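You operate a simulated robot arm through the tools that you are given. There is no shell and no other tool. Be economical: measure what you need, move in short steps, check, and stop when the job is done.

Carry out the task below with a simulated robot arm. There is one attempt and no reset: what you move stays moved.

TASK
Pat both lumpy pouches even; put each in the tray with its word.
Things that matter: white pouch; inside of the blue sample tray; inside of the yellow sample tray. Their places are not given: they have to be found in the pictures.

It is judged by the outcome, as a careful person would: the job done as asked, and still so three seconds after it is handed in. It fails if anything else is knocked over, pushed out of place, dropped, spilled or broken.

THE ROBOT
A 7-joint arm with a two-finger parallel gripper, fixed in place. Base frame: the origin is at the foot of the arm, x ahead of it, y to its left, z up. Lengths are in m, angles in rad, forces in N, time in s.
With the tool pointing down near the work surface it reaches from about 0.24 to 0.68 m from the base axis. Its first joint turns from -1.152 to 1.152 rad. Payload 2.4 kg.
Tool frame: the origin (TCP) lies between the finger pads and is the grasp point; the fingertips stand 0.03 m ahead of it; z points along the fingers, y is the line along which they close. The gripper opens to 0.094 m. The fingers are 0.028 m wide and 0.01 m thick; the gripper's body (0.05 by 0.096 m) begins 0.055 m behind the TCP.
Orientation is told as [roll, pitch, yaw] about the base's x, y, z axes, in that order, counted from this pose: with the fingers straight down and closing along the base's y, the tool's x points along the base's -x, its y along +y and its z along -z.

THE INTERFACE
- The arm moves only by the tool send_rows. Its argument "rows" is a list of rows, each a list of 7 numbers: the opening in per cent of the stroke, from 0 (shut) to 100 (fully open), then the shift along the base's x, y, z in m, then the turn, a rotation vector about the base's x, y, z in degrees. In form: [[grip, tx, ty, tz, wx, wy, wz], ...]. A call has 1 to 12 rows; each row is the pose to reach, as a shift and turn from the pose commanded when the call began. A row lasts 0.2 s, in which the tool goes at most 0.05 m and 0.15 rad; a call with a longer step from one row to the next is refused whole, and so is a gripper value outside its range. A pose out of reach is approached as far as the arm can. The call stops where the force on the tool passes 70 N (or 10 N more than at its start, if that is more) or the arm is blocked; 0.2 s more then pass. The fingers move at their own pace (about 0.153 m/s each) and stop on an object; they squeeze with about 34 N. The grip force told is the motor's: it shows also when the fingers shut on nothing. Time passes only in rows, and 0.2 s behind the last, so rows that repeat a pose let the fingers close. It gives the time, the measured TCP pose, the force on the tool (base axes), the opening and the grip force at its end, in the units of the frame above (readings bear some noise).
- Cameras (640 x 400 px; columns grow to the right, rows downward): "scene" is fixed at [0.0416, 0.4746, 1.4516]; the picture's right is [-0.73, -0.68, 0.00], its down [-0.35, 0.38, -0.86] and it looks along [0.58, -0.63, -0.52] (base axes); focal length 356 px, centre (320, 200). "wrist" rides on the gripper at [-0.037, 0, -0.058] in the tool frame; the picture's right is [0.00, -1.00, 0.00], its down [0.97, 0.00, -0.24] and it looks along [0.24, 0.00, 0.97] (tool axes); focal length 218 px, centre (320, 200).
- grab_frame(camera): a new picture of that camera. No time passes.
- probe_pixels(camera, pixels): there is no depth. For up to 12 entries [column, row, z] of the newest picture of that camera ("zoom" is the newest enlarged one), the place [x, y] in the base frame at which the ray of that pixel passes the height z, good to about 0.002 m. No time passes.
- zoom(camera, box): a new picture of the part [left, top, right, bottom] of that camera's present view, enlarged. No time passes.
- hand_in(): hands the job in; it is judged then, once.

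Work in short steps. Measure before you move; look again where a grasp or a placing could have gone wrong, and mend it. You have 80 turns and 38 pictures in all, the two below and enlarged ones among them. Open the gripper and draw the arm clear of the work before you hand the job in, unless the task says otherwise; then end with one line.

The tools are called after ">>>" as name(argument=value, ...) on one line, values as JSON. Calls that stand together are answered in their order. send_rows: Moves the arm, as the interface text tells. Its arguments: {"type":"object","properties":{"rows":{"type":"array","items":{"type":"array","items":{"type":"number"}}}},"required":["rows"]} The other tools are called the same way: grab_frame (camera) takes a picture; probe_pixels (camera, pixels) gives the place at which the rays of pixels pass given heights; zoom (camera, box) takes an enlarged picture of a part of a camera's view; hand_in () hands the job in.

At the start:

```text
t: 0.0
tool_pos: [0.3101, 0.1521, 1.1811]
tcp_rot: [0.001, -0.001, -0.001]
contact_force: [0.2, 0.2, 0.0]
grip_width: 0.0941
grasp_force: 0.0
```

scene: 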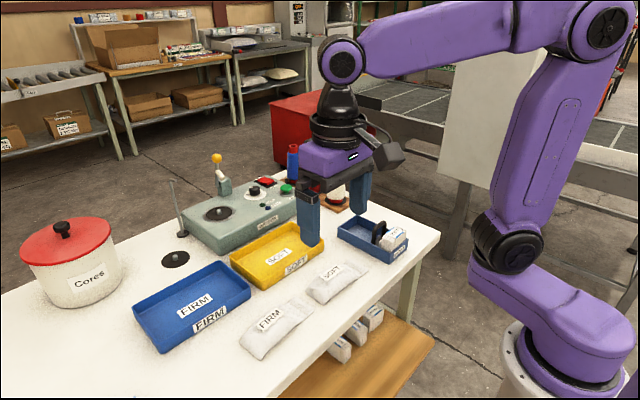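
wrist: 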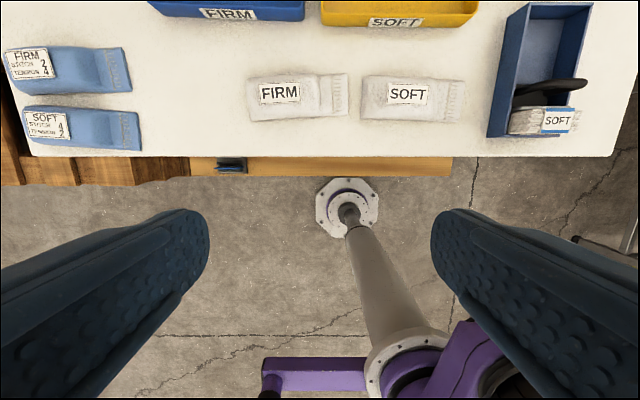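

The wrist picture shows two white pouches (FIRM ~[295,97], SOFT ~[410,97]), the trays beyond them, and blue pouches at the left. I zoom for details.

>>> zoom(camera="scene", box=[130, 200, 430, 388])

>>> zoom(camera="wrist", box=[230, 0, 630, 250])

>>> zoom(camera="wrist", box=[0, 20, 240, 170])

```text
2.13 times, centred on (280, 294) of scene
```

zoom: 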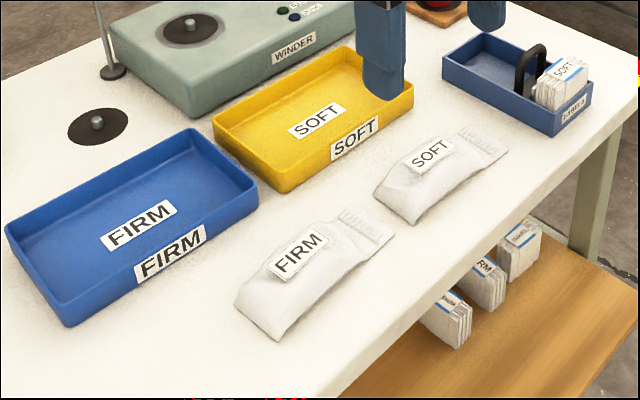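

```text
1.60 times, centred on (430, 125) of wrist
```

zoom: 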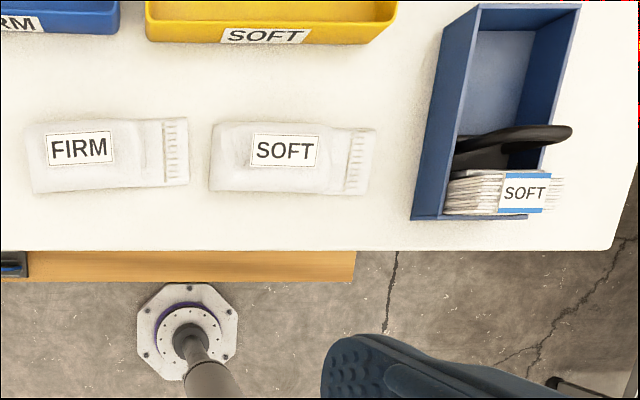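

```text
2.67 times, centred on (120, 95) of wrist
```

zoom: 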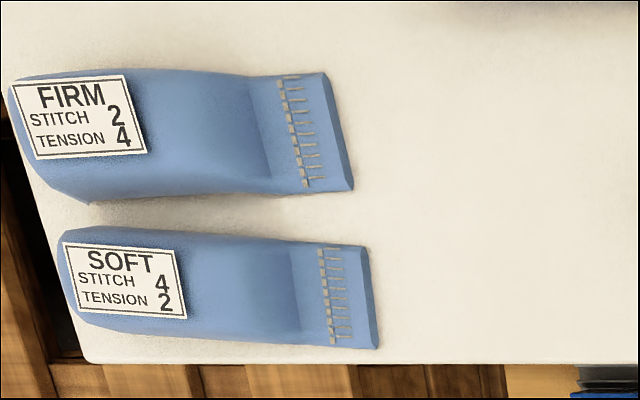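

The white pouches are thick at the label end (+y) and thin at the stitched end. I measure the pouches and trays.

>>> probe_pixels(camera="scene", pixels=[[267, 360, 0.88], [240, 344, 0.89], [313, 312, 0.885], [290, 299, 0.885], [270, 320, 0.905], [332, 304, 0.89], [307, 291, 0.89], [367, 273, 0.885], [345, 262, 0.885], [332, 272, 0.905], [190, 310, 0.885], [281, 257, 0.885]])

>>> probe_pixels(camera="wrist", pixels=[[249, 79, 0.885], [252, 121, 0.885], [348, 74, 0.885], [347, 116, 0.885], [362, 77, 0.885], [361, 119, 0.885], [465, 80, 0.885], [460, 121, 0.885], [322, 23, 0.88], [480, 10, 0.915], [304, 20, 0.915], [488, 136, 0.92]])

>>> probe_pixels(camera="scene", pixels=[[133, 311, 0.92], [220, 262, 0.92], [251, 287, 0.92], [161, 346, 0.92], [230, 259, 0.92], [296, 221, 0.92], [324, 240, 0.92], [260, 282, 0.92], [162, 353, 0.88], [261, 291, 0.88], [251, 297, 0.88], [337, 231, 0.92]])

```text
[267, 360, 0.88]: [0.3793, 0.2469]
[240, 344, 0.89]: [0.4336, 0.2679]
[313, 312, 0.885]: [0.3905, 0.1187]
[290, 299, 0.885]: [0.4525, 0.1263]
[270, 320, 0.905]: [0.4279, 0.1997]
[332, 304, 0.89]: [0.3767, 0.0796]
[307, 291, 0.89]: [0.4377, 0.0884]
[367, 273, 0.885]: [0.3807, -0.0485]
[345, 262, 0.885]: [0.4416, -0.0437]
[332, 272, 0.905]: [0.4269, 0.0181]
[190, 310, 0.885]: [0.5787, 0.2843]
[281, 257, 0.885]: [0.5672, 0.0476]
```

```text
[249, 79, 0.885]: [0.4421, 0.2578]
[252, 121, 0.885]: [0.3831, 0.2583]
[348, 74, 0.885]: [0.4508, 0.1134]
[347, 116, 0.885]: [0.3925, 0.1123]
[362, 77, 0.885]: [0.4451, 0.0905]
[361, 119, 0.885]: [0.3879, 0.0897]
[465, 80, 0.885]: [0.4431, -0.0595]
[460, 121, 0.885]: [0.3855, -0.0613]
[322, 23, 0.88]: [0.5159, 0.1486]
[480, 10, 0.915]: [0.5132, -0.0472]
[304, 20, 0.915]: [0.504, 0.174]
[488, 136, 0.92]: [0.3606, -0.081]
```

```text
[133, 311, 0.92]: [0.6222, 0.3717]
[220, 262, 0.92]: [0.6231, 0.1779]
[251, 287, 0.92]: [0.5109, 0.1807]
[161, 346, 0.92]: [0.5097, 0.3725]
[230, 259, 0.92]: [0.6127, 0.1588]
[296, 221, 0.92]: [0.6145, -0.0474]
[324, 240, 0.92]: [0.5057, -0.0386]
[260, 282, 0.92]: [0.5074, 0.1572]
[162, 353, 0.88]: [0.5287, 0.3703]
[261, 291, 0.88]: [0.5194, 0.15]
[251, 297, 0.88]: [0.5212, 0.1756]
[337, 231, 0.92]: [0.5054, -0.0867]
```

Next I lower with shut fingers for a closer look at the FIRM pouch's lumps.

>>> send_rows(rows=[[50, 0.01, 0.012, -0.04, 0, 0, 0], [0, 0.02, 0.025, -0.08, 0, 0, 0], [0, 0.03, 0.038, -0.12, 0, 0, 0], [0, 0.03, 0.038, -0.12, 0, 0, 0]])

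>>> grab_frame(camera="wrist")

>>> zoom(camera="scene", box=[220, 250, 380, 370])

```text
t: 1.0
tool_pos: [0.3387, 0.1927, 1.0589]
tcp_rot: [0.0, 0.0, -0.002]
contact_force: [-0.1, 0.2, -0.5]
grip_width: 0.0001
grasp_force: 32.5
```

```text
32 pictures are left
```

wrist: 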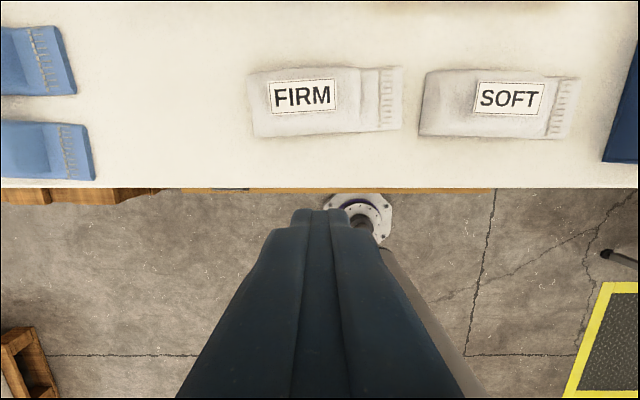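

```text
3.33 times, centred on (300, 310) of scene
```

zoom: 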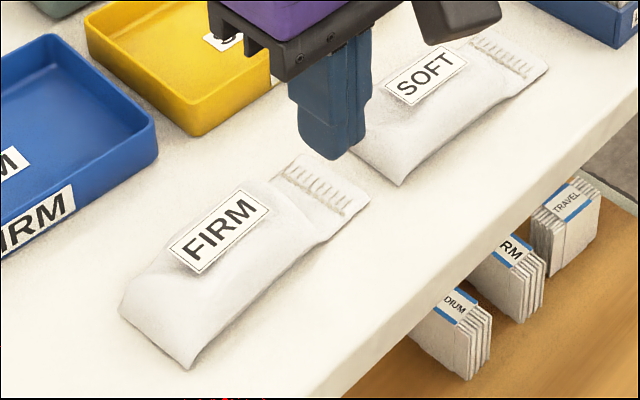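

The FIRM hump is under the label around (0.418, 0.195). I move over it and approach in small steps.

>>> send_rows(rows=[[0, 0.04, 0.001, -0.02, 0, 0, 0], [0, 0.079, 0.002, -0.05, 0, 0, 0], [0, 0.079, 0.002, -0.09, 0, 0, 0], [0, 0.079, 0.002, -0.104, 0, 0, 0], [0, 0.079, 0.002, -0.109, 0, 0, 0], [0, 0.079, 0.002, -0.114, 0, 0, 0]])

>>> zoom(camera="scene", box=[220, 250, 380, 370])

```text
t: 2.4
tool_pos: [0.4189, 0.1934, 0.9484]
tcp_rot: [0.003, -0.003, 0.0]
contact_force: [-11.5, -5.4, 56.1]
grip_width: 0.0
grasp_force: 33.5
```

```text
3.33 times, centred on (300, 310) of scene
```

zoom: 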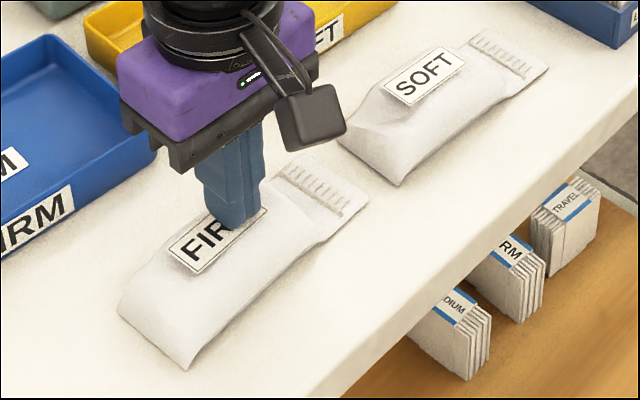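

Contact already at tip height ≈0.918 with 56 N, so the pouch is thick. I lift and look at the effect.

>>> send_rows(rows=[[0, 0, 0, 0.02, 0, 0, 0], [0, 0, 0, 0.05, 0, 0, 0], [0, -0.04, 0, 0.08, 0, 0, 0], [0, -0.08, 0, 0.08, 0, 0, 0]])

>>> zoom(camera="scene", box=[220, 250, 380, 370])

>>> zoom(camera="wrist", box=[220, 40, 600, 200])

```text
t: 3.4
tool_pos: [0.3365, 0.194, 1.0253]
tcp_rot: [0.0, 0.0, 0.0]
contact_force: [0.1, 0.0, 0.6]
grip_width: 0.0
grasp_force: 32.7
```

```text
3.33 times, centred on (300, 310) of scene
```

zoom: 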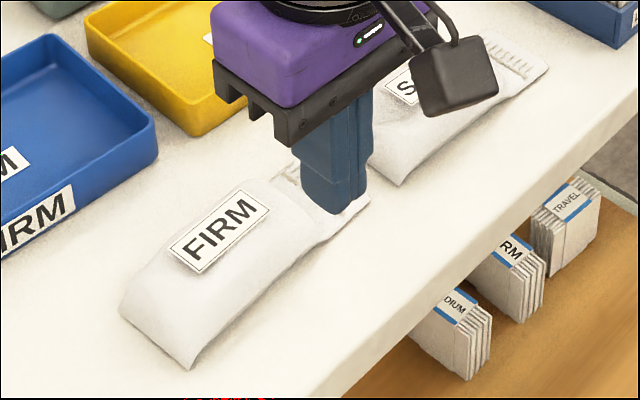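

```text
1.68 times, centred on (410, 120) of wrist
```

zoom: 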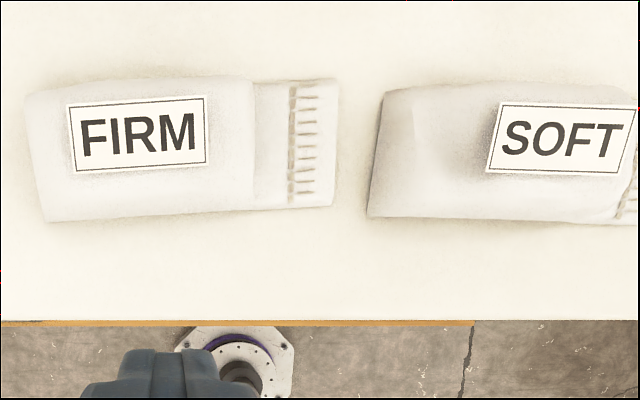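

I want a profile view, so I back off and tilt the wrist to look at the pouches from the -x side.

>>> send_rows(rows=[[0, -0.01, -0.02, 0.01, 0, -7, 0], [0, -0.02, -0.04, 0.02, 0, -14, 0], [0, -0.03, -0.06, 0.02, 0, -21, 0], [0, -0.04, -0.08, 0.02, 0, -28, 0], [0, -0.05, -0.09, 0.02, 0, -35, 0], [0, -0.05, -0.09, 0.02, 0, -42, 0], [0, -0.05, -0.09, 0.02, 0, -49, 0], [0, -0.05, -0.09, 0.02, 0, -56, 0]])

>>> grab_frame(camera="wrist")

```text
t: 5.2
tool_pos: [0.2886, 0.1035, 1.0461]
tcp_rot: [0.002, -0.978, -0.001]
contact_force: [0.5, 0.1, -0.1]
grip_width: 0.0001
grasp_force: 32.7
out of reach, approached as far as the arm can: row 3
```

```text
27 pictures are left
```

wrist: 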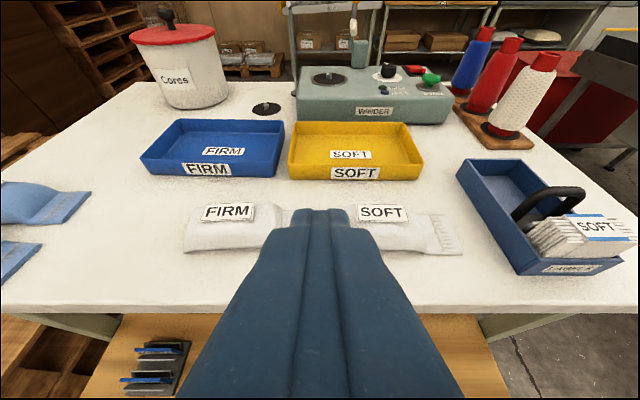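

>>> send_rows(rows=[[0, 0, -0.04, -0.02, 0, -5, 0], [0, 0, -0.08, -0.04, 0, -10, 0], [0, 0, -0.12, -0.04, 0, -15, 0], [0, 0, -0.16, -0.04, 0, -15, 0]])

>>> zoom(camera="wrist", box=[40, 150, 360, 320])

```text
t: 6.2
tool_pos: [0.3403, 0.0694, 1.0432]
tcp_rot: [-0.007, -1.24, 0.006]
contact_force: [0.5, 0.0, 0.3]
grip_width: 0.0
grasp_force: 33.4
out of reach, approached as far as the arm can: row 1, 2, 3, 4
```

```text
2.00 times, centred on (200, 235) of wrist
```

zoom: 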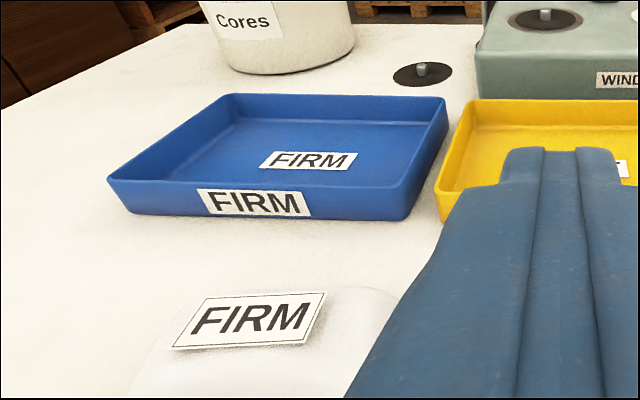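

The low pose is out of reach; I untilt to upright again, with a bit of height.

>>> send_rows(rows=[[0, 0, 0.0, 0.02, 0, 8, 0], [0, 0, 0, 0.03, 0, 16, 0], [0, 0, 0, 0.03, 0, 24, 0], [0, 0, 0, 0.03, 0, 32, 0], [0, 0, 0, 0.03, 0, 40, 0], [0, 0, 0, 0.03, 0, 48, 0]])

>>> grab_frame(camera="wrist")

```text
t: 7.6
tool_pos: [0.3417, 0.0704, 1.0757]
tcp_rot: [0.002, -0.402, -0.001]
contact_force: [-0.5, -0.1, -0.2]
grip_width: 0.0
grasp_force: 33.5
```

```text
25 pictures are left
```

wrist: 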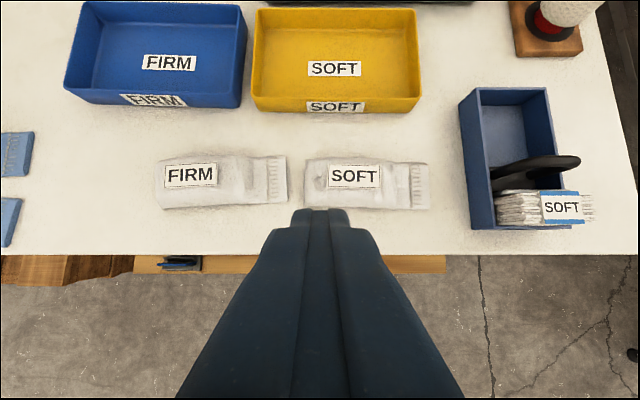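

>>> zoom(camera="wrist", box=[140, 140, 300, 220])

>>> zoom(camera="wrist", box=[290, 140, 450, 220])

```text
4.00 times, centred on (220, 180) of wrist
```

zoom: 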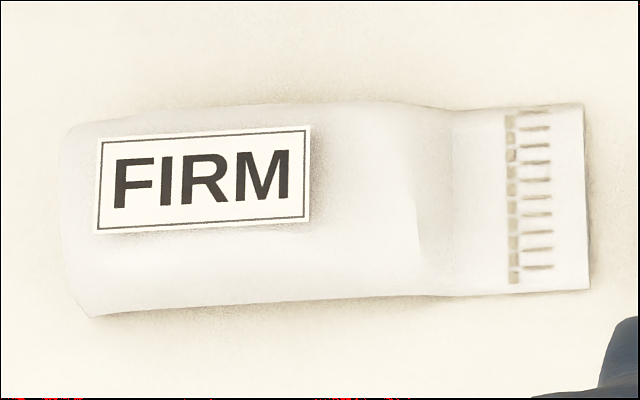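

```text
4.00 times, centred on (370, 180) of wrist
```

zoom: 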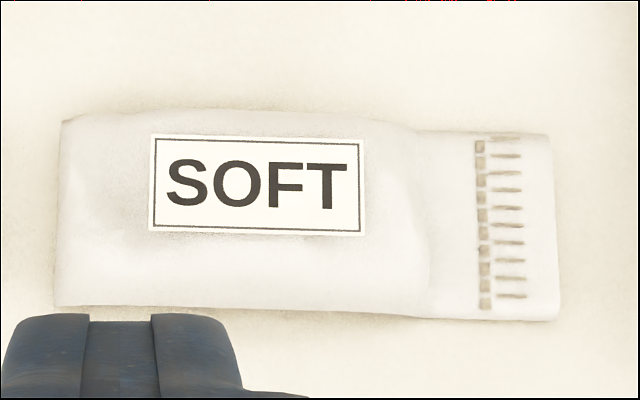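

Upright again, then probe label/seam points at the hump height.

>>> probe_pixels(camera="wrist", pixels=[[157, 175, 0.9], [160, 208, 0.89], [164, 177, 0.92], [216, 175, 0.92], [250, 170, 0.9], [252, 203, 0.89], [305, 170, 0.9], [304, 207, 0.89], [329, 176, 0.92], [381, 176, 0.92], [397, 174, 0.9], [400, 208, 0.89]])

>>> send_rows(rows=[[0, 0.0, 0.03, 0, 0, 8, 0], [0, 0.0, 0.07, 0, 0, 16, 0], [0, 0.02, 0.11, 0, 0, 23.1, 0], [0, 0.05, 0.145, 0, 0, 23.1, 0], [0, 0.075, 0.145, -0.04, 0, 23.1, 0], [0, 0.075, 0.145, -0.08, 0, 23.1, 0], [0, 0.075, 0.145, -0.11, 0, 23.1, 0], [0, 0.075, 0.145, -0.11, 0, 23.1, 0]])

```text
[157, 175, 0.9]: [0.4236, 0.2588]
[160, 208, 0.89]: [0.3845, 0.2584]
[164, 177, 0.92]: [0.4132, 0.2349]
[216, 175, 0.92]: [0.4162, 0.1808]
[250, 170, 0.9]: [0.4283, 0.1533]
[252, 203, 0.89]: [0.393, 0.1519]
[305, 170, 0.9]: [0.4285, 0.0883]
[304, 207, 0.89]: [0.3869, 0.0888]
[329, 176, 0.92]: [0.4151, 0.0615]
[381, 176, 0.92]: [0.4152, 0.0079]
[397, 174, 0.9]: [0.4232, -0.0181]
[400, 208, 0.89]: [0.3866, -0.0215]
```

```text
t: 9.4
tool_pos: [0.4172, 0.2162, 0.9642]
tcp_rot: [0.0, 0.002, 0.0]
contact_force: [0.3, 0.2, 0.2]
grip_width: 0.0
grasp_force: 33.0
```

At (0.417, 0.216), tip 0.934. Lowering in 2 mm steps.

>>> send_rows(rows=[[0, 0, 0, -0.004, 0, 0, 0], [0, 0, 0, -0.007, 0, 0, 0], [0, 0, 0, -0.01, 0, 0, 0], [0, 0, 0, -0.012, 0, 0, 0], [0, 0, 0, -0.014, 0, 0, 0]])

```text
t: 10.6
tool_pos: [0.4162, 0.2161, 0.9513]
tcp_rot: [0.001, 0.002, -0.001]
contact_force: [-0.4, -0.9, -0.4]
grip_width: 0.0
grasp_force: 32.4
```

>>> send_rows(rows=[[0, 0, 0, -0.002, 0, 0, 0], [0, 0, 0, -0.004, 0, 0, 0], [0, 0, 0, -0.006, 0, 0, 0], [0, 0, 0, -0.006, 0, 0, 0]])

```text
t: 11.4
tool_pos: [0.4179, 0.2156, 0.9492]
tcp_rot: [0.001, -0.001, -0.001]
contact_force: [-8.0, -4.8, 22.3]
grip_width: 0.0
grasp_force: 33.4
stopped in row 3: the force on the tool passed its limit (the readings are from after the stop); the commanded pose is now the measured one
```

>>> send_rows(rows=[[0, 0, 0, 0.02, 0, 0, 0], [0, -0.02, 0, 0.05, 0, 0, 0], [0, -0.06, -0.03, 0.08, 0, 0, 0], [0, -0.08, -0.06, 0.08, 0, 0, 0]])

>>> grab_frame(camera="wrist")

>>> zoom(camera="scene", box=[220, 250, 380, 370])

```text
refused: row 3 steps farther than a row can; nothing moved
```

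```text
22 pictures are left
```

wrist: 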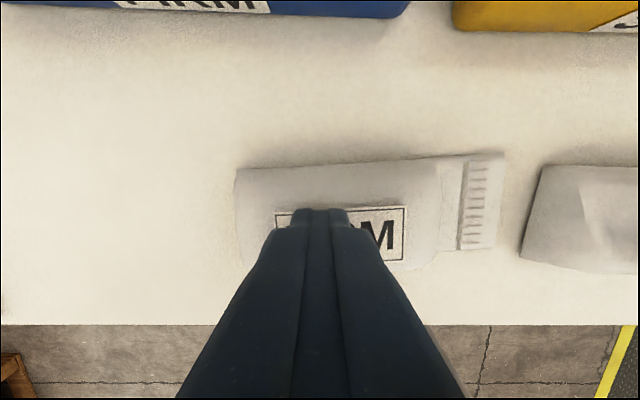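

```text
3.33 times, centred on (300, 310) of scene
```

zoom: 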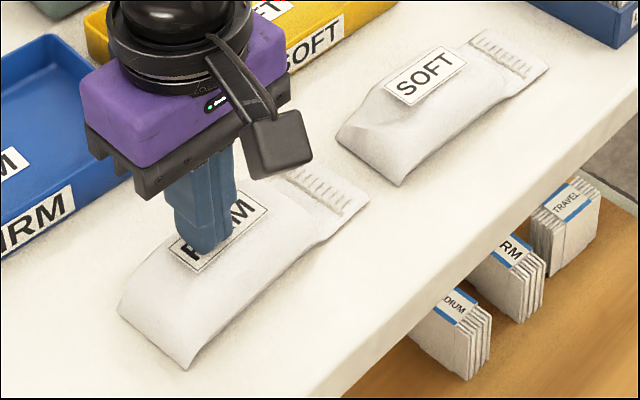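

FIRM now looks smooth along its whole length (its outline is level up to the fold), while SOFT still has a dent at its +y end and a hump under the label. I go over SOFT's hump at about (0.417, 0.02).

>>> send_rows(rows=[[0, 0, 0, 0.03, 0, 0, 0], [0, 0, -0.03, 0.05, 0, 0, 0], [0, 0, -0.075, 0.05, 0, 0, 0], [0, 0, -0.12, 0.05, 0, 0, 0], [0, 0, -0.165, 0.05, 0, 0, 0], [0, 0, -0.195, 0.04, 0, 0, 0], [0, 0, -0.195, 0.02, 0, 0, 0], [0, 0, -0.195, 0.015, 0, 0, 0]])

>>> zoom(camera="scene", box=[220, 240, 380, 370])

```text
t: 13.2
tool_pos: [0.4188, 0.0217, 0.9628]
tcp_rot: [0.003, 0.001, 0.0]
contact_force: [0.0, 0.1, 0.2]
grip_width: 0.0
grasp_force: 33.1
```

```text
3.08 times, centred on (300, 305) of scene
```

zoom: 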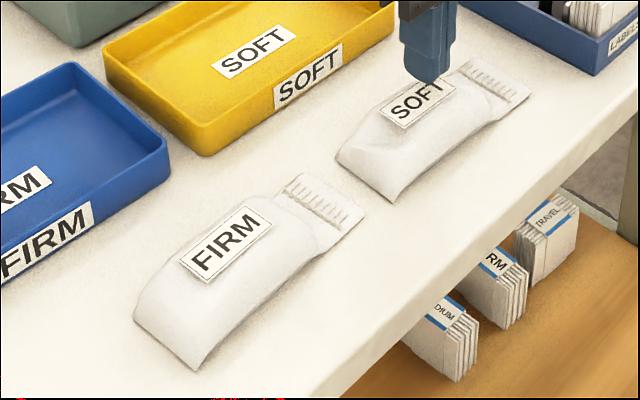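

Tip is at 0.933 above SOFT. I lower in small steps until contact and press.

>>> send_rows(rows=[[0, 0, 0, -0.003, 0, 0, 0], [0, 0, 0, -0.006, 0, 0, 0], [0, 0, 0, -0.009, 0, 0, 0], [0, 0, 0, -0.011, 0, 0, 0]])

>>> send_rows(rows=[[0, 0, 0, -0.0015, 0, 0, 0], [0, 0, 0, -0.003, 0, 0, 0], [0, 0, 0, -0.0045, 0, 0, 0]])

```text
t: 14.2
tool_pos: [0.4185, 0.0207, 0.9532]
tcp_rot: [0.002, -0.002, 0.0]
contact_force: [1.0, 0.6, -0.4]
grip_width: 0.0001
grasp_force: 33.0
```

```text
t: 15.0
tool_pos: [0.4181, 0.0213, 0.95]
tcp_rot: [0.005, -0.005, -0.002]
contact_force: [-10.1, 1.5, 57.9]
grip_width: 0.0002
grasp_force: 33.2
```

58 N at tip 0.920. I lift slightly, move aside and look.

>>> send_rows(rows=[[0, 0, 0, 0.02, 0, 0, 0], [0, -0.02, 0, 0.05, 0, 0, 0], [0, -0.05, 0.02, 0.08, 0, 0, 0], [0, -0.08, 0.05, 0.1, 0, 0, 0], [0, -0.08, 0.08, 0.12, 0, 0, 0]])

>>> zoom(camera="wrist", box=[200, 20, 500, 200])

>>> zoom(camera="scene", box=[220, 240, 380, 370])

```text
t: 16.2
tool_pos: [0.3379, 0.1017, 1.0686]
tcp_rot: [0.004, -0.001, -0.001]
contact_force: [-0.6, 0.0, 0.7]
grip_width: 0.0001
grasp_force: 32.9
```

```text
2.13 times, centred on (350, 110) of wrist
```

zoom: 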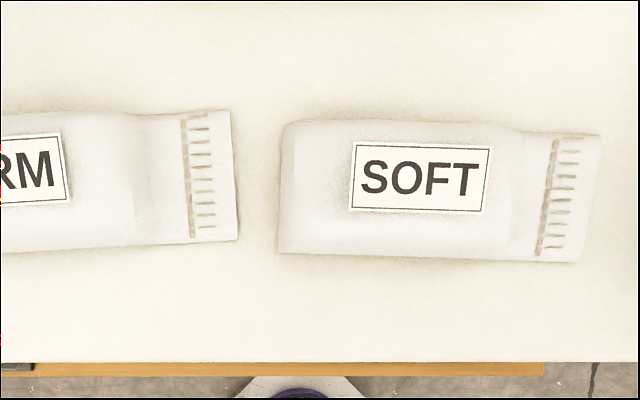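

```text
3.08 times, centred on (300, 305) of scene
```

zoom: 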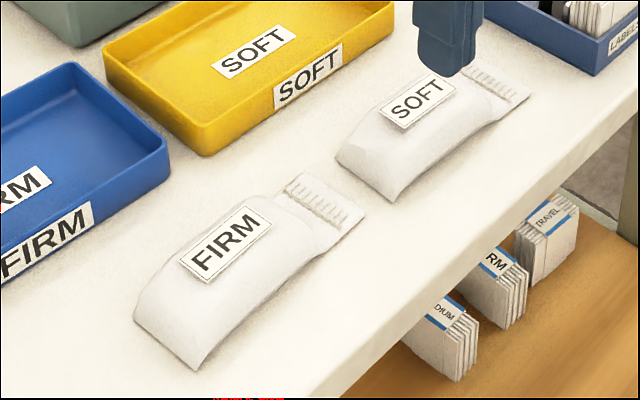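

SOFT's dent is mostly gone after the pat. I check the height at its +y end (0.416, 0.06) with a light touch.

>>> send_rows(rows=[[0, 0.03, -0.02, -0.02, 0, 0, 0], [0, 0.06, -0.04, -0.05, 0, 0, 0], [0, 0.078, -0.044, -0.09, 0, 0, 0], [0, 0.078, -0.044, -0.11, 0, 0, 0], [0, 0.078, -0.044, -0.113, 0, 0, 0], [0, 0.078, -0.044, -0.115, 0, 0, 0]])

>>> send_rows(rows=[[0, 0, 0, -0.001, 0, 0, 0], [0, 0, 0, -0.002, 0, 0, 0], [0, 0, 0, -0.003, 0, 0, 0], [0, 0, 0, -0.004, 0, 0, 0]])

```text
t: 17.6
tool_pos: [0.4158, 0.0559, 0.9537]
tcp_rot: [0.002, -0.002, -0.002]
contact_force: [0.3, -0.4, 0.2]
grip_width: 0.0
grasp_force: 33.2
```

```text
t: 18.6
tool_pos: [0.4169, 0.0561, 0.9491]
tcp_rot: [0.004, -0.004, -0.002]
contact_force: [-2.6, -2.6, 11.0]
grip_width: 0.0
grasp_force: 32.7
```

SOFT is even (0.9195 at both spots). A quick check pat on FIRM at y≈0.17 follows.

>>> send_rows(rows=[[0, 0, 0, 0.03, 0, 0, 0], [0, 0, 0.04, 0.05, 0, 0, 0], [0, 0, 0.08, 0.05, 0, 0, 0], [0, 0.001, 0.114, 0.03, 0, 0, 0], [0, 0.001, 0.114, 0.01, 0, 0, 0], [0, 0.001, 0.114, 0.004, 0, 0, 0], [0, 0.001, 0.114, 0.003, 0, 0, 0]])

>>> send_rows(rows=[[0, 0, 0, -0.001, 0, 0, 0], [0, 0, 0, -0.002, 0, 0, 0], [0, 0, 0, -0.003, 0, 0, 0], [0, 0, 0, -0.004, 0, 0, 0]])

```text
t: 20.2
tool_pos: [0.418, 0.1709, 0.9506]
tcp_rot: [0.003, -0.001, 0.0]
contact_force: [1.1, -0.5, 0.4]
grip_width: 0.0001
grasp_force: 33.1
```

```text
t: 21.2
tool_pos: [0.4186, 0.1705, 0.9495]
tcp_rot: [0.005, -0.007, 0.0]
contact_force: [-3.9, -3.5, 46.9]
grip_width: 0.0
grasp_force: 33.2
```

FIRM is even too (0.9195). Now I lift, open and turn the gripper to straddle FIRM's width (pouch yaw ≈ +3.6°).

>>> send_rows(rows=[[0, 0, 0, 0.04, 0, 0, 0], [50, 0, 0.012, 0.08, 0, 0, -8], [100, 0, 0.024, 0.08, 0, 0, -16], [100, -0.002, 0.024, 0.08, 0, 0, -24], [100, -0.002, 0.024, 0.08, 0, 0, -32], [100, -0.002, 0.024, 0.08, 0, 0, -40], [100, -0.002, 0.024, 0.08, 0, 0, -48], [100, -0.002, 0.024, 0.08, 0, 0, -56], [100, -0.002, 0.024, 0.08, 0, 0, -64], [100, -0.002, 0.024, 0.08, 0, 0, -72], [100, -0.002, 0.024, 0.08, 0, 0, -80], [100, -0.002, 0.024, 0.08, 0, 0, -86.4]])

>>> grab_frame(camera="wrist")

```text
t: 23.8
tool_pos: [0.4166, 0.195, 1.0286]
tcp_rot: [0.005, -0.001, -1.511]
contact_force: [-0.3, -0.4, 0.8]
grip_width: 0.0939
grasp_force: 0.0
```

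```text
17 pictures are left
```

wrist: 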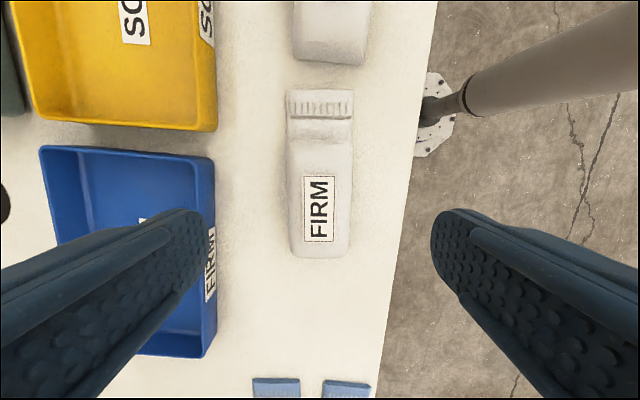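

Pouch is centred between the fingers (288–352 around 320) and aligned. I descend to TCP 0.914 and close.

>>> send_rows(rows=[[100, 0, 0, -0.04, 0, 0, 0], [100, 0, 0, -0.08, 0, 0, 0], [100, 0, 0, -0.105, 0, 0, 0], [100, 0, 0, -0.114, 0, 0, 0], [100, 0, 0, -0.114, 0, 0, 0], [75, 0, 0, -0.114, 0, 0, 0], [60, 0, 0, -0.114, 0, 0, 0], [50, 0, 0, -0.114, 0, 0, 0], [50, 0, 0, -0.114, 0, 0, 0]])

```text
t: 25.8
tool_pos: [0.4161, 0.1942, 0.9148]
tcp_rot: [0.004, -0.002, -1.508]
contact_force: [0.1, 0.9, 0.0]
grip_width: 0.0553
grasp_force: 34.1
```

Gripped at 0.055 m. Lift and check.

>>> send_rows(rows=[[45, 0, 0, 0.01, 0, 0, 0], [45, 0, 0, 0.03, 0, 0, 0], [45, 0, 0, 0.06, 0, 0, 0], [45, 0, 0, 0.1, 0, 0, 0]])

>>> grab_frame(camera="scene")

>>> grab_frame(camera="wrist")

```text
t: 26.8
tool_pos: [0.4141, 0.1934, 1.0141]
tcp_rot: [0.003, -0.002, -1.509]
contact_force: [0.3, 0.0, 0.4]
grip_width: 0.0553
grasp_force: 34.3
```

```text
16 pictures are left
```

scene: 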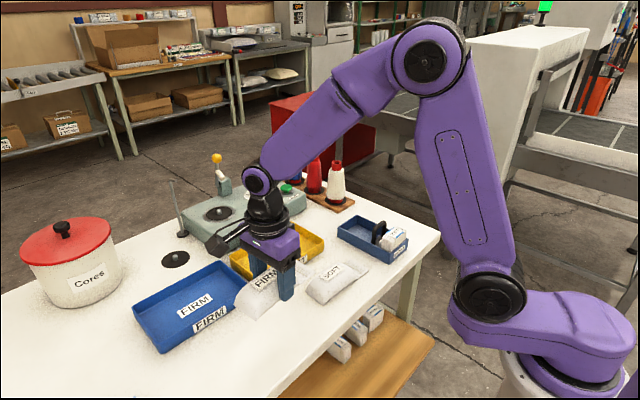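

```text
15 pictures are left
```

wrist: 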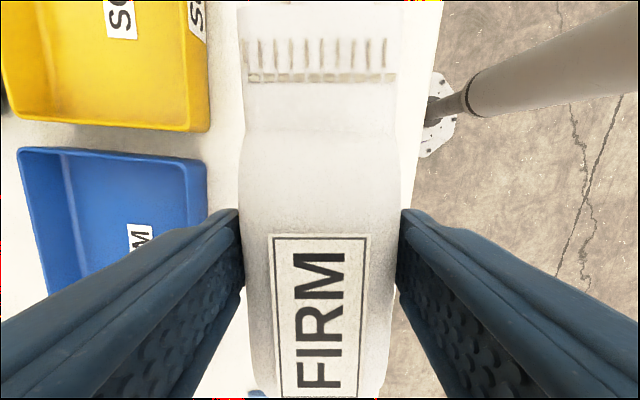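

FIRM is held level. I measure the blue tray accurately from an enlarged picture before going there.

>>> zoom(camera="scene", box=[120, 250, 280, 360])

```text
3.64 times, centred on (200, 305) of scene
```

zoom: 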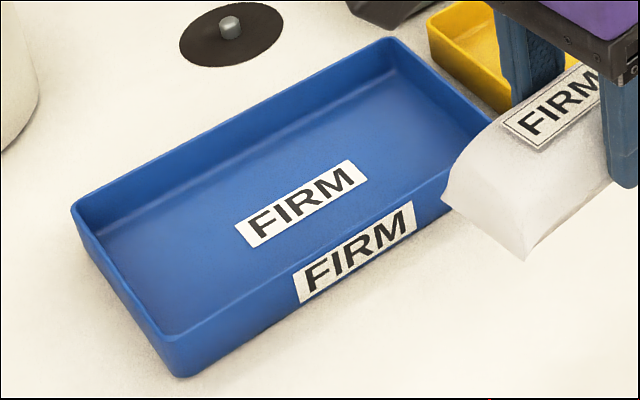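

>>> probe_pixels(camera="zoom", pixels=[[72, 206, 0.91], [72, 206, 0.92], [391, 38, 0.91], [391, 38, 0.92], [172, 345, 0.91], [172, 345, 0.92], [180, 377, 0.88], [105, 232, 0.885], [378, 85, 0.885], [355, 165, 0.885], [250, 240, 0.885], [400, 255, 0.88]])

```text
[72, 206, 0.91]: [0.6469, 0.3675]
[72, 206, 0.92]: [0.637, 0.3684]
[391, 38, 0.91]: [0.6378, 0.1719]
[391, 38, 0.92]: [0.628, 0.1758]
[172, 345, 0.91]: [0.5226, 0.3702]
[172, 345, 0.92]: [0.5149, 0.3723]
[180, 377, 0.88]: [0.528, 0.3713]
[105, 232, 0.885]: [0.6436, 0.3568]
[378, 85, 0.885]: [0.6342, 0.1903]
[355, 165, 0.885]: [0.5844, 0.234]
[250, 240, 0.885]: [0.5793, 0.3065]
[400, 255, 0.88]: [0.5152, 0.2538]
```

The blue tray's rim is at about 0.91, its centre ≈(0.583, 0.272), yaw ≈ -2.5°. I carry FIRM over it.

>>> send_rows(rows=[[45, 0.04, 0.02, 0, 0, 0, -2], [45, 0.08, 0.04, 0, 0, 0, -4], [45, 0.12, 0.06, 0, 0, 0, -6], [45, 0.15, 0.075, 0, 0, 0, -6], [45, 0.168, 0.085, 0, 0, 0, -6], [45, 0.168, 0.085, -0.03, 0, 0, -6], [45, 0.168, 0.085, -0.06, 0, 0, -6], [45, 0.168, 0.085, -0.06, 0, 0, -6]])

>>> grab_frame(camera="scene")

>>> grab_frame(camera="wrist")

```text
t: 28.6
tool_pos: [0.583, 0.2798, 0.955]
tcp_rot: [0.005, -0.001, -1.613]
contact_force: [-0.1, 0.3, 0.1]
grip_width: 0.0558
grasp_force: 34.3
```

```text
13 pictures are left
```

scene: 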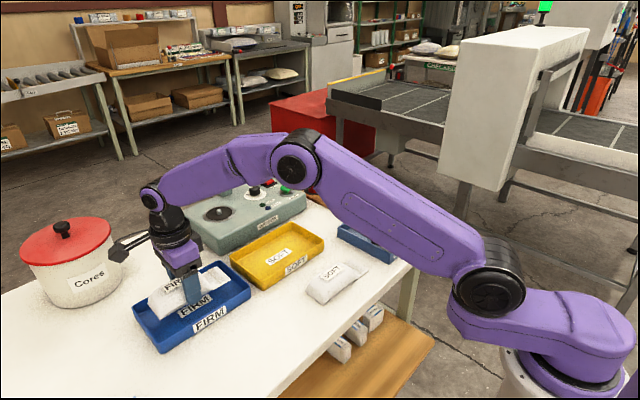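

```text
12 pictures are left
```

wrist: 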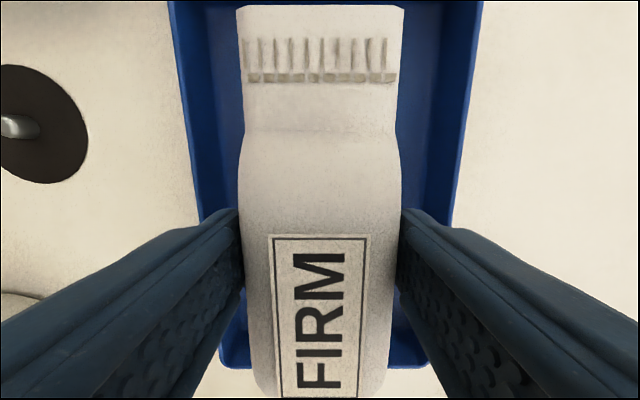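

Tray looks centred about the pouch across x. I check the +y end clearance.

>>> probe_pixels(camera="wrist", pixels=[[240, 364, 0.91], [410, 365, 0.91], [195, 215, 0.91], [455, 215, 0.91], [172, 2, 0.91], [482, 2, 0.91], [328, 397, 0.9], [320, 8, 0.905]])

```text
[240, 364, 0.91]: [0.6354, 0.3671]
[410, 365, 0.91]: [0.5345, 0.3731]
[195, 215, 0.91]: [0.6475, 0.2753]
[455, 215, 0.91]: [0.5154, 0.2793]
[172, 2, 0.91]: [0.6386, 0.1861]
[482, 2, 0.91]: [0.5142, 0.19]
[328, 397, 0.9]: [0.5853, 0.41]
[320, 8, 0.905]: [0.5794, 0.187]
```

Clearance ~15 mm at both ends. I lower gently onto the tray floor.

>>> send_rows(rows=[[45, 0, 0, -0.012, 0, 0, 0], [45, 0, 0, -0.022, 0, 0, 0], [45, 0, 0, -0.028, 0, 0, 0], [45, 0, 0, -0.031, 0, 0, 0]])

```text
t: 29.6
tool_pos: [0.5824, 0.2807, 0.9235]
tcp_rot: [0.004, -0.002, -1.613]
contact_force: [0.1, 0.4, -0.9]
grip_width: 0.0554
grasp_force: 34.2
```

>>> send_rows(rows=[[45, 0, 0, -0.0015, 0, 0, 0], [45, 0, 0, -0.003, 0, 0, 0], [45, 0, 0, -0.003, 0, 0, 0]])

```text
t: 30.4
tool_pos: [0.5833, 0.2798, 0.9208]
tcp_rot: [0.003, -0.001, -1.612]
contact_force: [0.3, -0.3, 0.2]
grip_width: 0.0554
grasp_force: 34.0
```

>>> send_rows(rows=[[45, 0, 0, -0.002, 0, 0, 0], [58, 0, 0, -0.002, 0, 0, 0], [64, 0, 0, -0.002, 0, 0, 0], [72, 0, 0, -0.002, 0, 0, 0], [72, 0, 0, -0.002, 0, 0, 0]])

>>> send_rows(rows=[[72, 0, 0, 0.02, 0, 0, 0], [72, 0, 0, 0.05, 0, 0, 0], [72, 0, 0, 0.09, 0, 0, 0], [72, -0.03, -0.03, 0.11, 0, 0, 0]])

>>> grab_frame(camera="wrist")

```text
t: 31.6
tool_pos: [0.5835, 0.2795, 0.9181]
tcp_rot: [0.005, -0.002, -1.612]
contact_force: [0.1, -0.1, -0.1]
grip_width: 0.0679
grasp_force: 0.1
```

```text
t: 32.6
tool_pos: [0.5531, 0.2496, 1.0272]
tcp_rot: [0.004, -0.001, -1.614]
contact_force: [-0.5, 0.4, 0.2]
grip_width: 0.0673
grasp_force: 0.1
```

```text
11 pictures are left
```

wrist: 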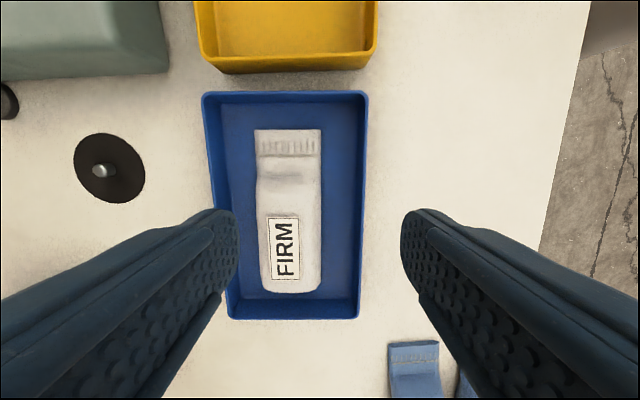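

FIRM lies well inside the blue tray. Now I go above SOFT at (0.4155, 0.028).

>>> send_rows(rows=[[72, -0.023, -0.037, 0.005, 0, 0, 0], [100, -0.046, -0.074, 0.005, 0, 0, 0.9], [100, -0.069, -0.111, 0.005, 0, 0, 0.9], [100, -0.092, -0.148, 0.005, 0, 0, 0.9], [100, -0.115, -0.185, 0.005, 0, 0, 0.9], [100, -0.1375, -0.222, 0, 0, 0, 0.9], [100, -0.1375, -0.222, 0, 0, 0, 0.9]])

>>> grab_frame(camera="wrist")

>>> zoom(camera="scene", box=[210, 200, 370, 310])

```text
t: 34.2
tool_pos: [0.4145, 0.0284, 1.0296]
tcp_rot: [0.003, -0.001, -1.596]
contact_force: [-0.3, 0.7, -0.4]
grip_width: 0.0941
grasp_force: 0.0
```

```text
10 pictures are left
```

wrist: 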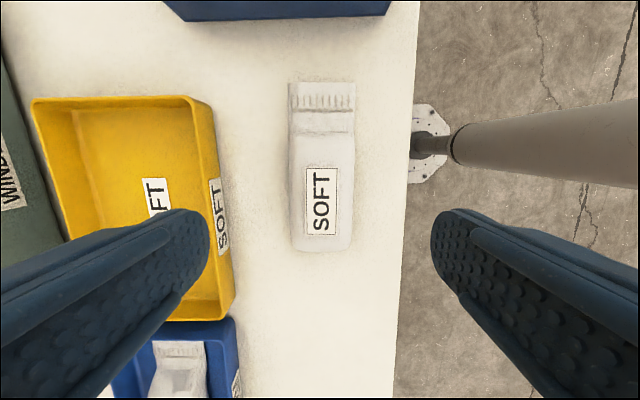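

```text
3.64 times, centred on (290, 255) of scene
```

zoom: 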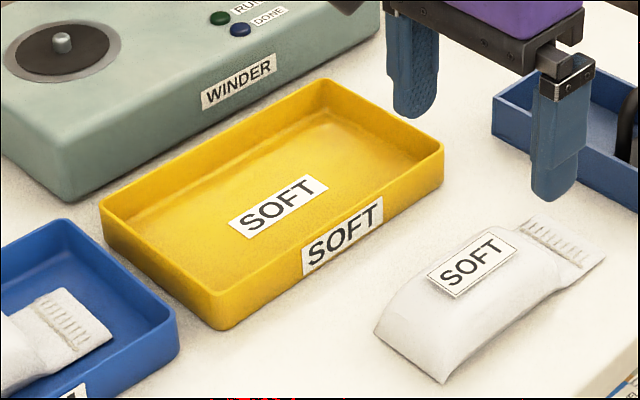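

SOFT is centred and smooth. I grasp it and meanwhile measure the yellow tray's rim.

>>> probe_pixels(camera="zoom", pixels=[[101, 203, 0.91], [322, 81, 0.91], [443, 150, 0.91], [214, 300, 0.91], [218, 330, 0.88], [440, 182, 0.88], [125, 222, 0.885], [325, 110, 0.885]])

>>> send_rows(rows=[[100, 0, 0, -0.04, 0, 0, 0], [100, 0, 0, -0.08, 0, 0, 0], [100, 0, 0, -0.105, 0, 0, 0], [100, 0, 0, -0.114, 0, 0, 0], [100, 0, 0, -0.114, 0, 0, 0], [75, 0, 0, -0.114, 0, 0, 0], [60, 0, 0, -0.114, 0, 0, 0], [45, 0, 0, -0.114, 0, 0, 0], [45, 0, 0, -0.114, 0, 0, 0]])

```text
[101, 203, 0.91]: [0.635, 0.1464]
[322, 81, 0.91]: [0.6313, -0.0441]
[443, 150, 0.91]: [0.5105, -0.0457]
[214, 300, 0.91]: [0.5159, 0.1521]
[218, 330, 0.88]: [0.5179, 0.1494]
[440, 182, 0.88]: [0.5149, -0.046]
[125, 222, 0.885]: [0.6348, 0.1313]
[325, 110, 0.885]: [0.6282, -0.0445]
```

```text
t: 36.2
tool_pos: [0.4158, 0.0286, 0.9134]
tcp_rot: [0.003, -0.002, -1.597]
contact_force: [-0.2, -0.6, 0.7]
grip_width: 0.0554
grasp_force: 34.3
```

Gripped at 0.055. Yellow tray centre ≈(0.573, 0.052); I lift and carry SOFT above it.

>>> send_rows(rows=[[45, 0, 0, 0.01, 0, 0, 0], [45, 0, 0, 0.03, 0, 0, 0], [45, 0, 0, 0.065, 0, 0, 0], [45, 0, 0, 0.09, 0, 0, 0], [45, 0.035, 0.008, 0.09, 0, 0, 0], [45, 0.07, 0.016, 0.09, 0, 0, 0], [45, 0.105, 0.025, 0.09, 0, 0, 0], [45, 0.135, 0.032, 0.09, 0, 0, 0], [45, 0.157, 0.037, 0.08, 0, 0, 0], [45, 0.157, 0.037, 0.05, 0, 0, 0], [45, 0.157, 0.037, 0.04, 0, 0, 0], [45, 0.157, 0.037, 0.04, 0, 0, 0]])

>>> grab_frame(camera="wrist")

>>> grab_frame(camera="scene")

```text
t: 38.8
tool_pos: [0.5728, 0.0644, 0.9539]
tcp_rot: [0.004, -0.001, -1.598]
contact_force: [0.6, 0.1, 0.3]
grip_width: 0.0555
grasp_force: 34.0
```

```text
8 pictures are left
```

wrist: 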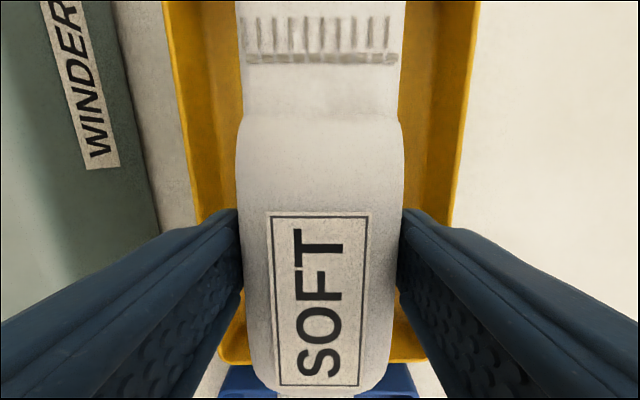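

```text
7 pictures are left
```

scene: 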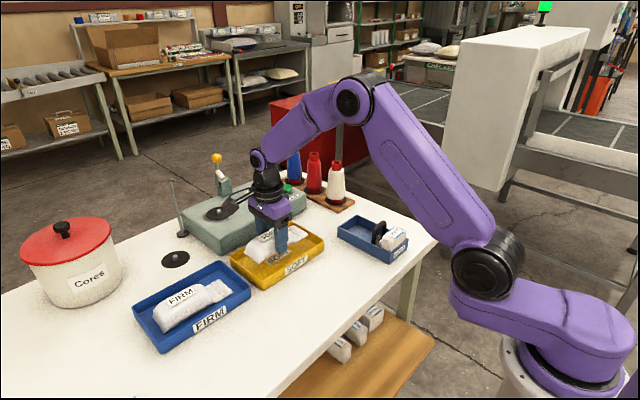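

Same alignment as for FIRM. I lower to TCP 0.9175 and release.

>>> send_rows(rows=[[45, 0, 0, -0.012, 0, 0, 0], [45, 0, 0, -0.022, 0, 0, 0], [45, 0, 0, -0.03, 0, 0, 0], [45, 0, 0, -0.034, 0, 0, 0], [45, 0, 0, -0.0365, 0, 0, 0], [58, 0, 0, -0.0365, 0, 0, 0], [64, 0, 0, -0.0365, 0, 0, 0], [72, 0, 0, -0.0365, 0, 0, 0], [72, 0, 0, -0.0365, 0, 0, 0]])

>>> send_rows(rows=[[72, 0, 0, 0.02, 0, 0, 0], [72, 0, 0, 0.05, 0, 0, 0], [72, 0, 0, 0.09, 0, 0, 0], [72, -0.03, 0.02, 0.12, 0, 0, 0], [72, -0.06, 0.04, 0.15, 0, 0, 0], [72, -0.09, 0.06, 0.17, 0, 0, 0]])

>>> grab_frame(camera="wrist")

>>> zoom(camera="scene", box=[120, 210, 340, 360])

```text
t: 40.8
tool_pos: [0.5718, 0.0642, 0.9188]
tcp_rot: [0.003, -0.002, -1.595]
contact_force: [0.8, -0.1, 0.5]
grip_width: 0.0679
grasp_force: 0.1
```

```text
t: 42.2
tool_pos: [0.4836, 0.1246, 1.0874]
tcp_rot: [0.002, -0.002, -1.596]
contact_force: [0.0, 0.2, 0.9]
grip_width: 0.0678
grasp_force: 0.1
```

```text
6 pictures are left
```

wrist: 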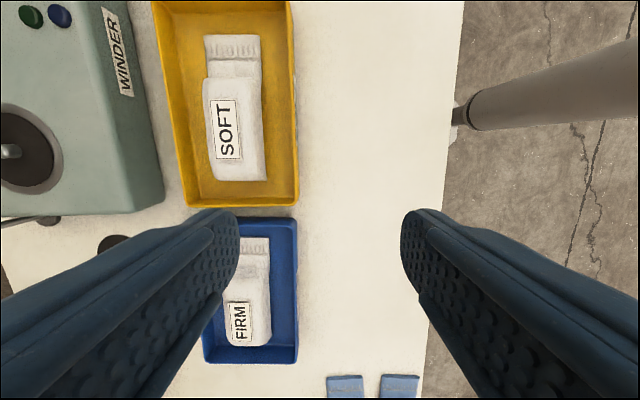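

```text
2.67 times, centred on (230, 285) of scene
```

zoom: 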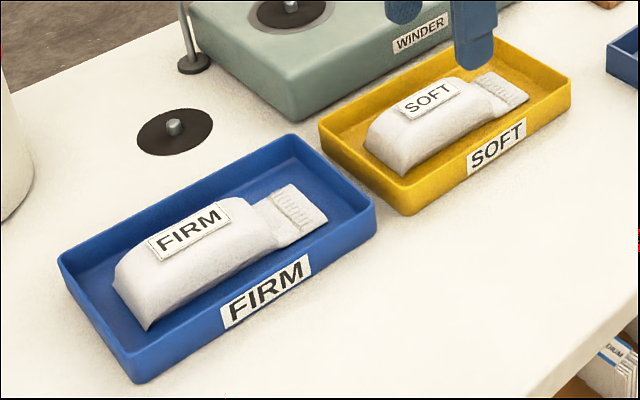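

Both are in their trays. I look closer at the evenness after the squeeze.

>>> send_rows(rows=[[72, 0.02, 0.03, 0, 0, 0, 0], [72, 0.05, 0.06, -0.01, 0, 0, 0], [72, 0.08, 0.09, -0.02, 0, 0, 0]])

>>> zoom(camera="wrist", box=[200, 0, 440, 360])

>>> zoom(camera="scene", box=[130, 265, 260, 350])

```text
t: 43.0
tool_pos: [0.5646, 0.2142, 1.0665]
tcp_rot: [0.003, -0.001, -1.599]
contact_force: [0.5, -0.6, 0.5]
grip_width: 0.0679
grasp_force: 0.0
```

```text
1.11 times, centred on (320, 180) of wrist
```

zoom: 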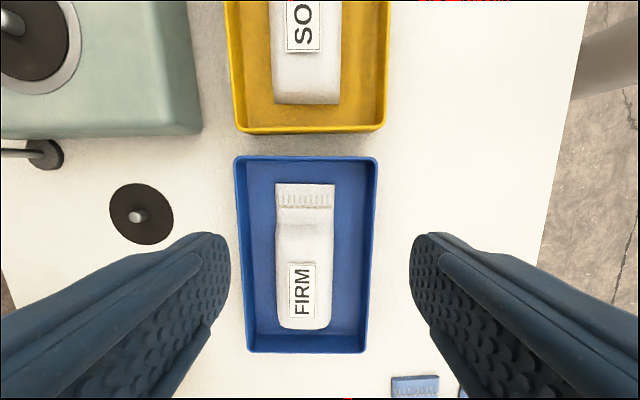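

```text
4.71 times, centred on (195, 308) of scene
```

zoom: 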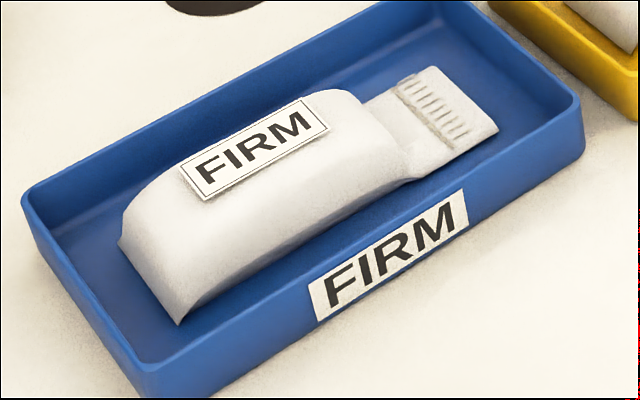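

FIRM looks slightly fuller at the stitched end; I check by light touches, first near its +y end at about (0.585, 0.322).

>>> send_rows(rows=[[30, 0.01, 0.04, 0, 0, 0, 0], [0, 0.02, 0.08, 0, 0, 0, 0], [0, 0.02, 0.108, -0.02, 0, 0, 0], [0, 0.02, 0.108, -0.06, 0, 0, 0], [0, 0.02, 0.108, -0.095, 0, 0, 0], [0, 0.02, 0.108, -0.105, 0, 0, 0], [0, 0.02, 0.108, -0.107, 0, 0, 0]])

>>> send_rows(rows=[[0, 0, 0, -0.001, 0, 0, 0], [0, 0, 0, -0.002, 0, 0, 0], [0, 0, 0, -0.003, 0, 0, 0], [0, 0, 0, -0.004, 0, 0, 0]])

```text
t: 44.6
tool_pos: [0.5816, 0.3231, 0.9608]
tcp_rot: [0.001, -0.002, -1.597]
contact_force: [0.6, -0.2, 0.5]
grip_width: 0.0001
grasp_force: 33.3
```

```text
t: 45.6
tool_pos: [0.583, 0.3225, 0.9569]
tcp_rot: [0.004, -0.001, -1.597]
contact_force: [-0.6, 0.2, -1.0]
grip_width: 0.0
grasp_force: 33.1
```

>>> send_rows(rows=[[0, 0, 0, -0.001, 0, 0, 0], [0, 0, 0, -0.002, 0, 0, 0], [0, 0, 0, -0.003, 0, 0, 0], [0, 0, 0, -0.004, 0, 0, 0]])

```text
t: 46.6
tool_pos: [0.582, 0.3229, 0.9531]
tcp_rot: [0.005, 0.0, -1.595]
contact_force: [-0.6, 1.1, 9.1]
grip_width: 0.0
grasp_force: 33.4
```

Contact at tip ≈0.923 here (floor adds ~4 mm: matches). Now the stitched-side end at y≈0.258.

>>> send_rows(rows=[[0, 0, 0, 0.015, 0, 0, 0], [0, 0, -0.03, 0.025, 0, 0, 0], [0, -0.002, -0.065, 0.02, 0, 0, 0], [0, -0.002, -0.065, 0.008, 0, 0, 0], [0, -0.002, -0.065, 0.004, 0, 0, 0], [0, -0.002, -0.065, 0.003, 0, 0, 0]])

>>> send_rows(rows=[[0, 0, 0, -0.001, 0, 0, 0], [0, 0, 0, -0.002, 0, 0, 0], [0, 0, 0, -0.003, 0, 0, 0]])

```text
t: 48.0
tool_pos: [0.5793, 0.2581, 0.9554]
tcp_rot: [0.003, -0.002, -1.597]
contact_force: [0.6, 0.6, 0.7]
grip_width: 0.0
grasp_force: 33.1
```

```text
t: 48.8
tool_pos: [0.581, 0.2583, 0.9535]
tcp_rot: [0.006, -0.001, -1.598]
contact_force: [-5.0, -2.3, 17.4]
grip_width: 0.0
grasp_force: 32.7
```

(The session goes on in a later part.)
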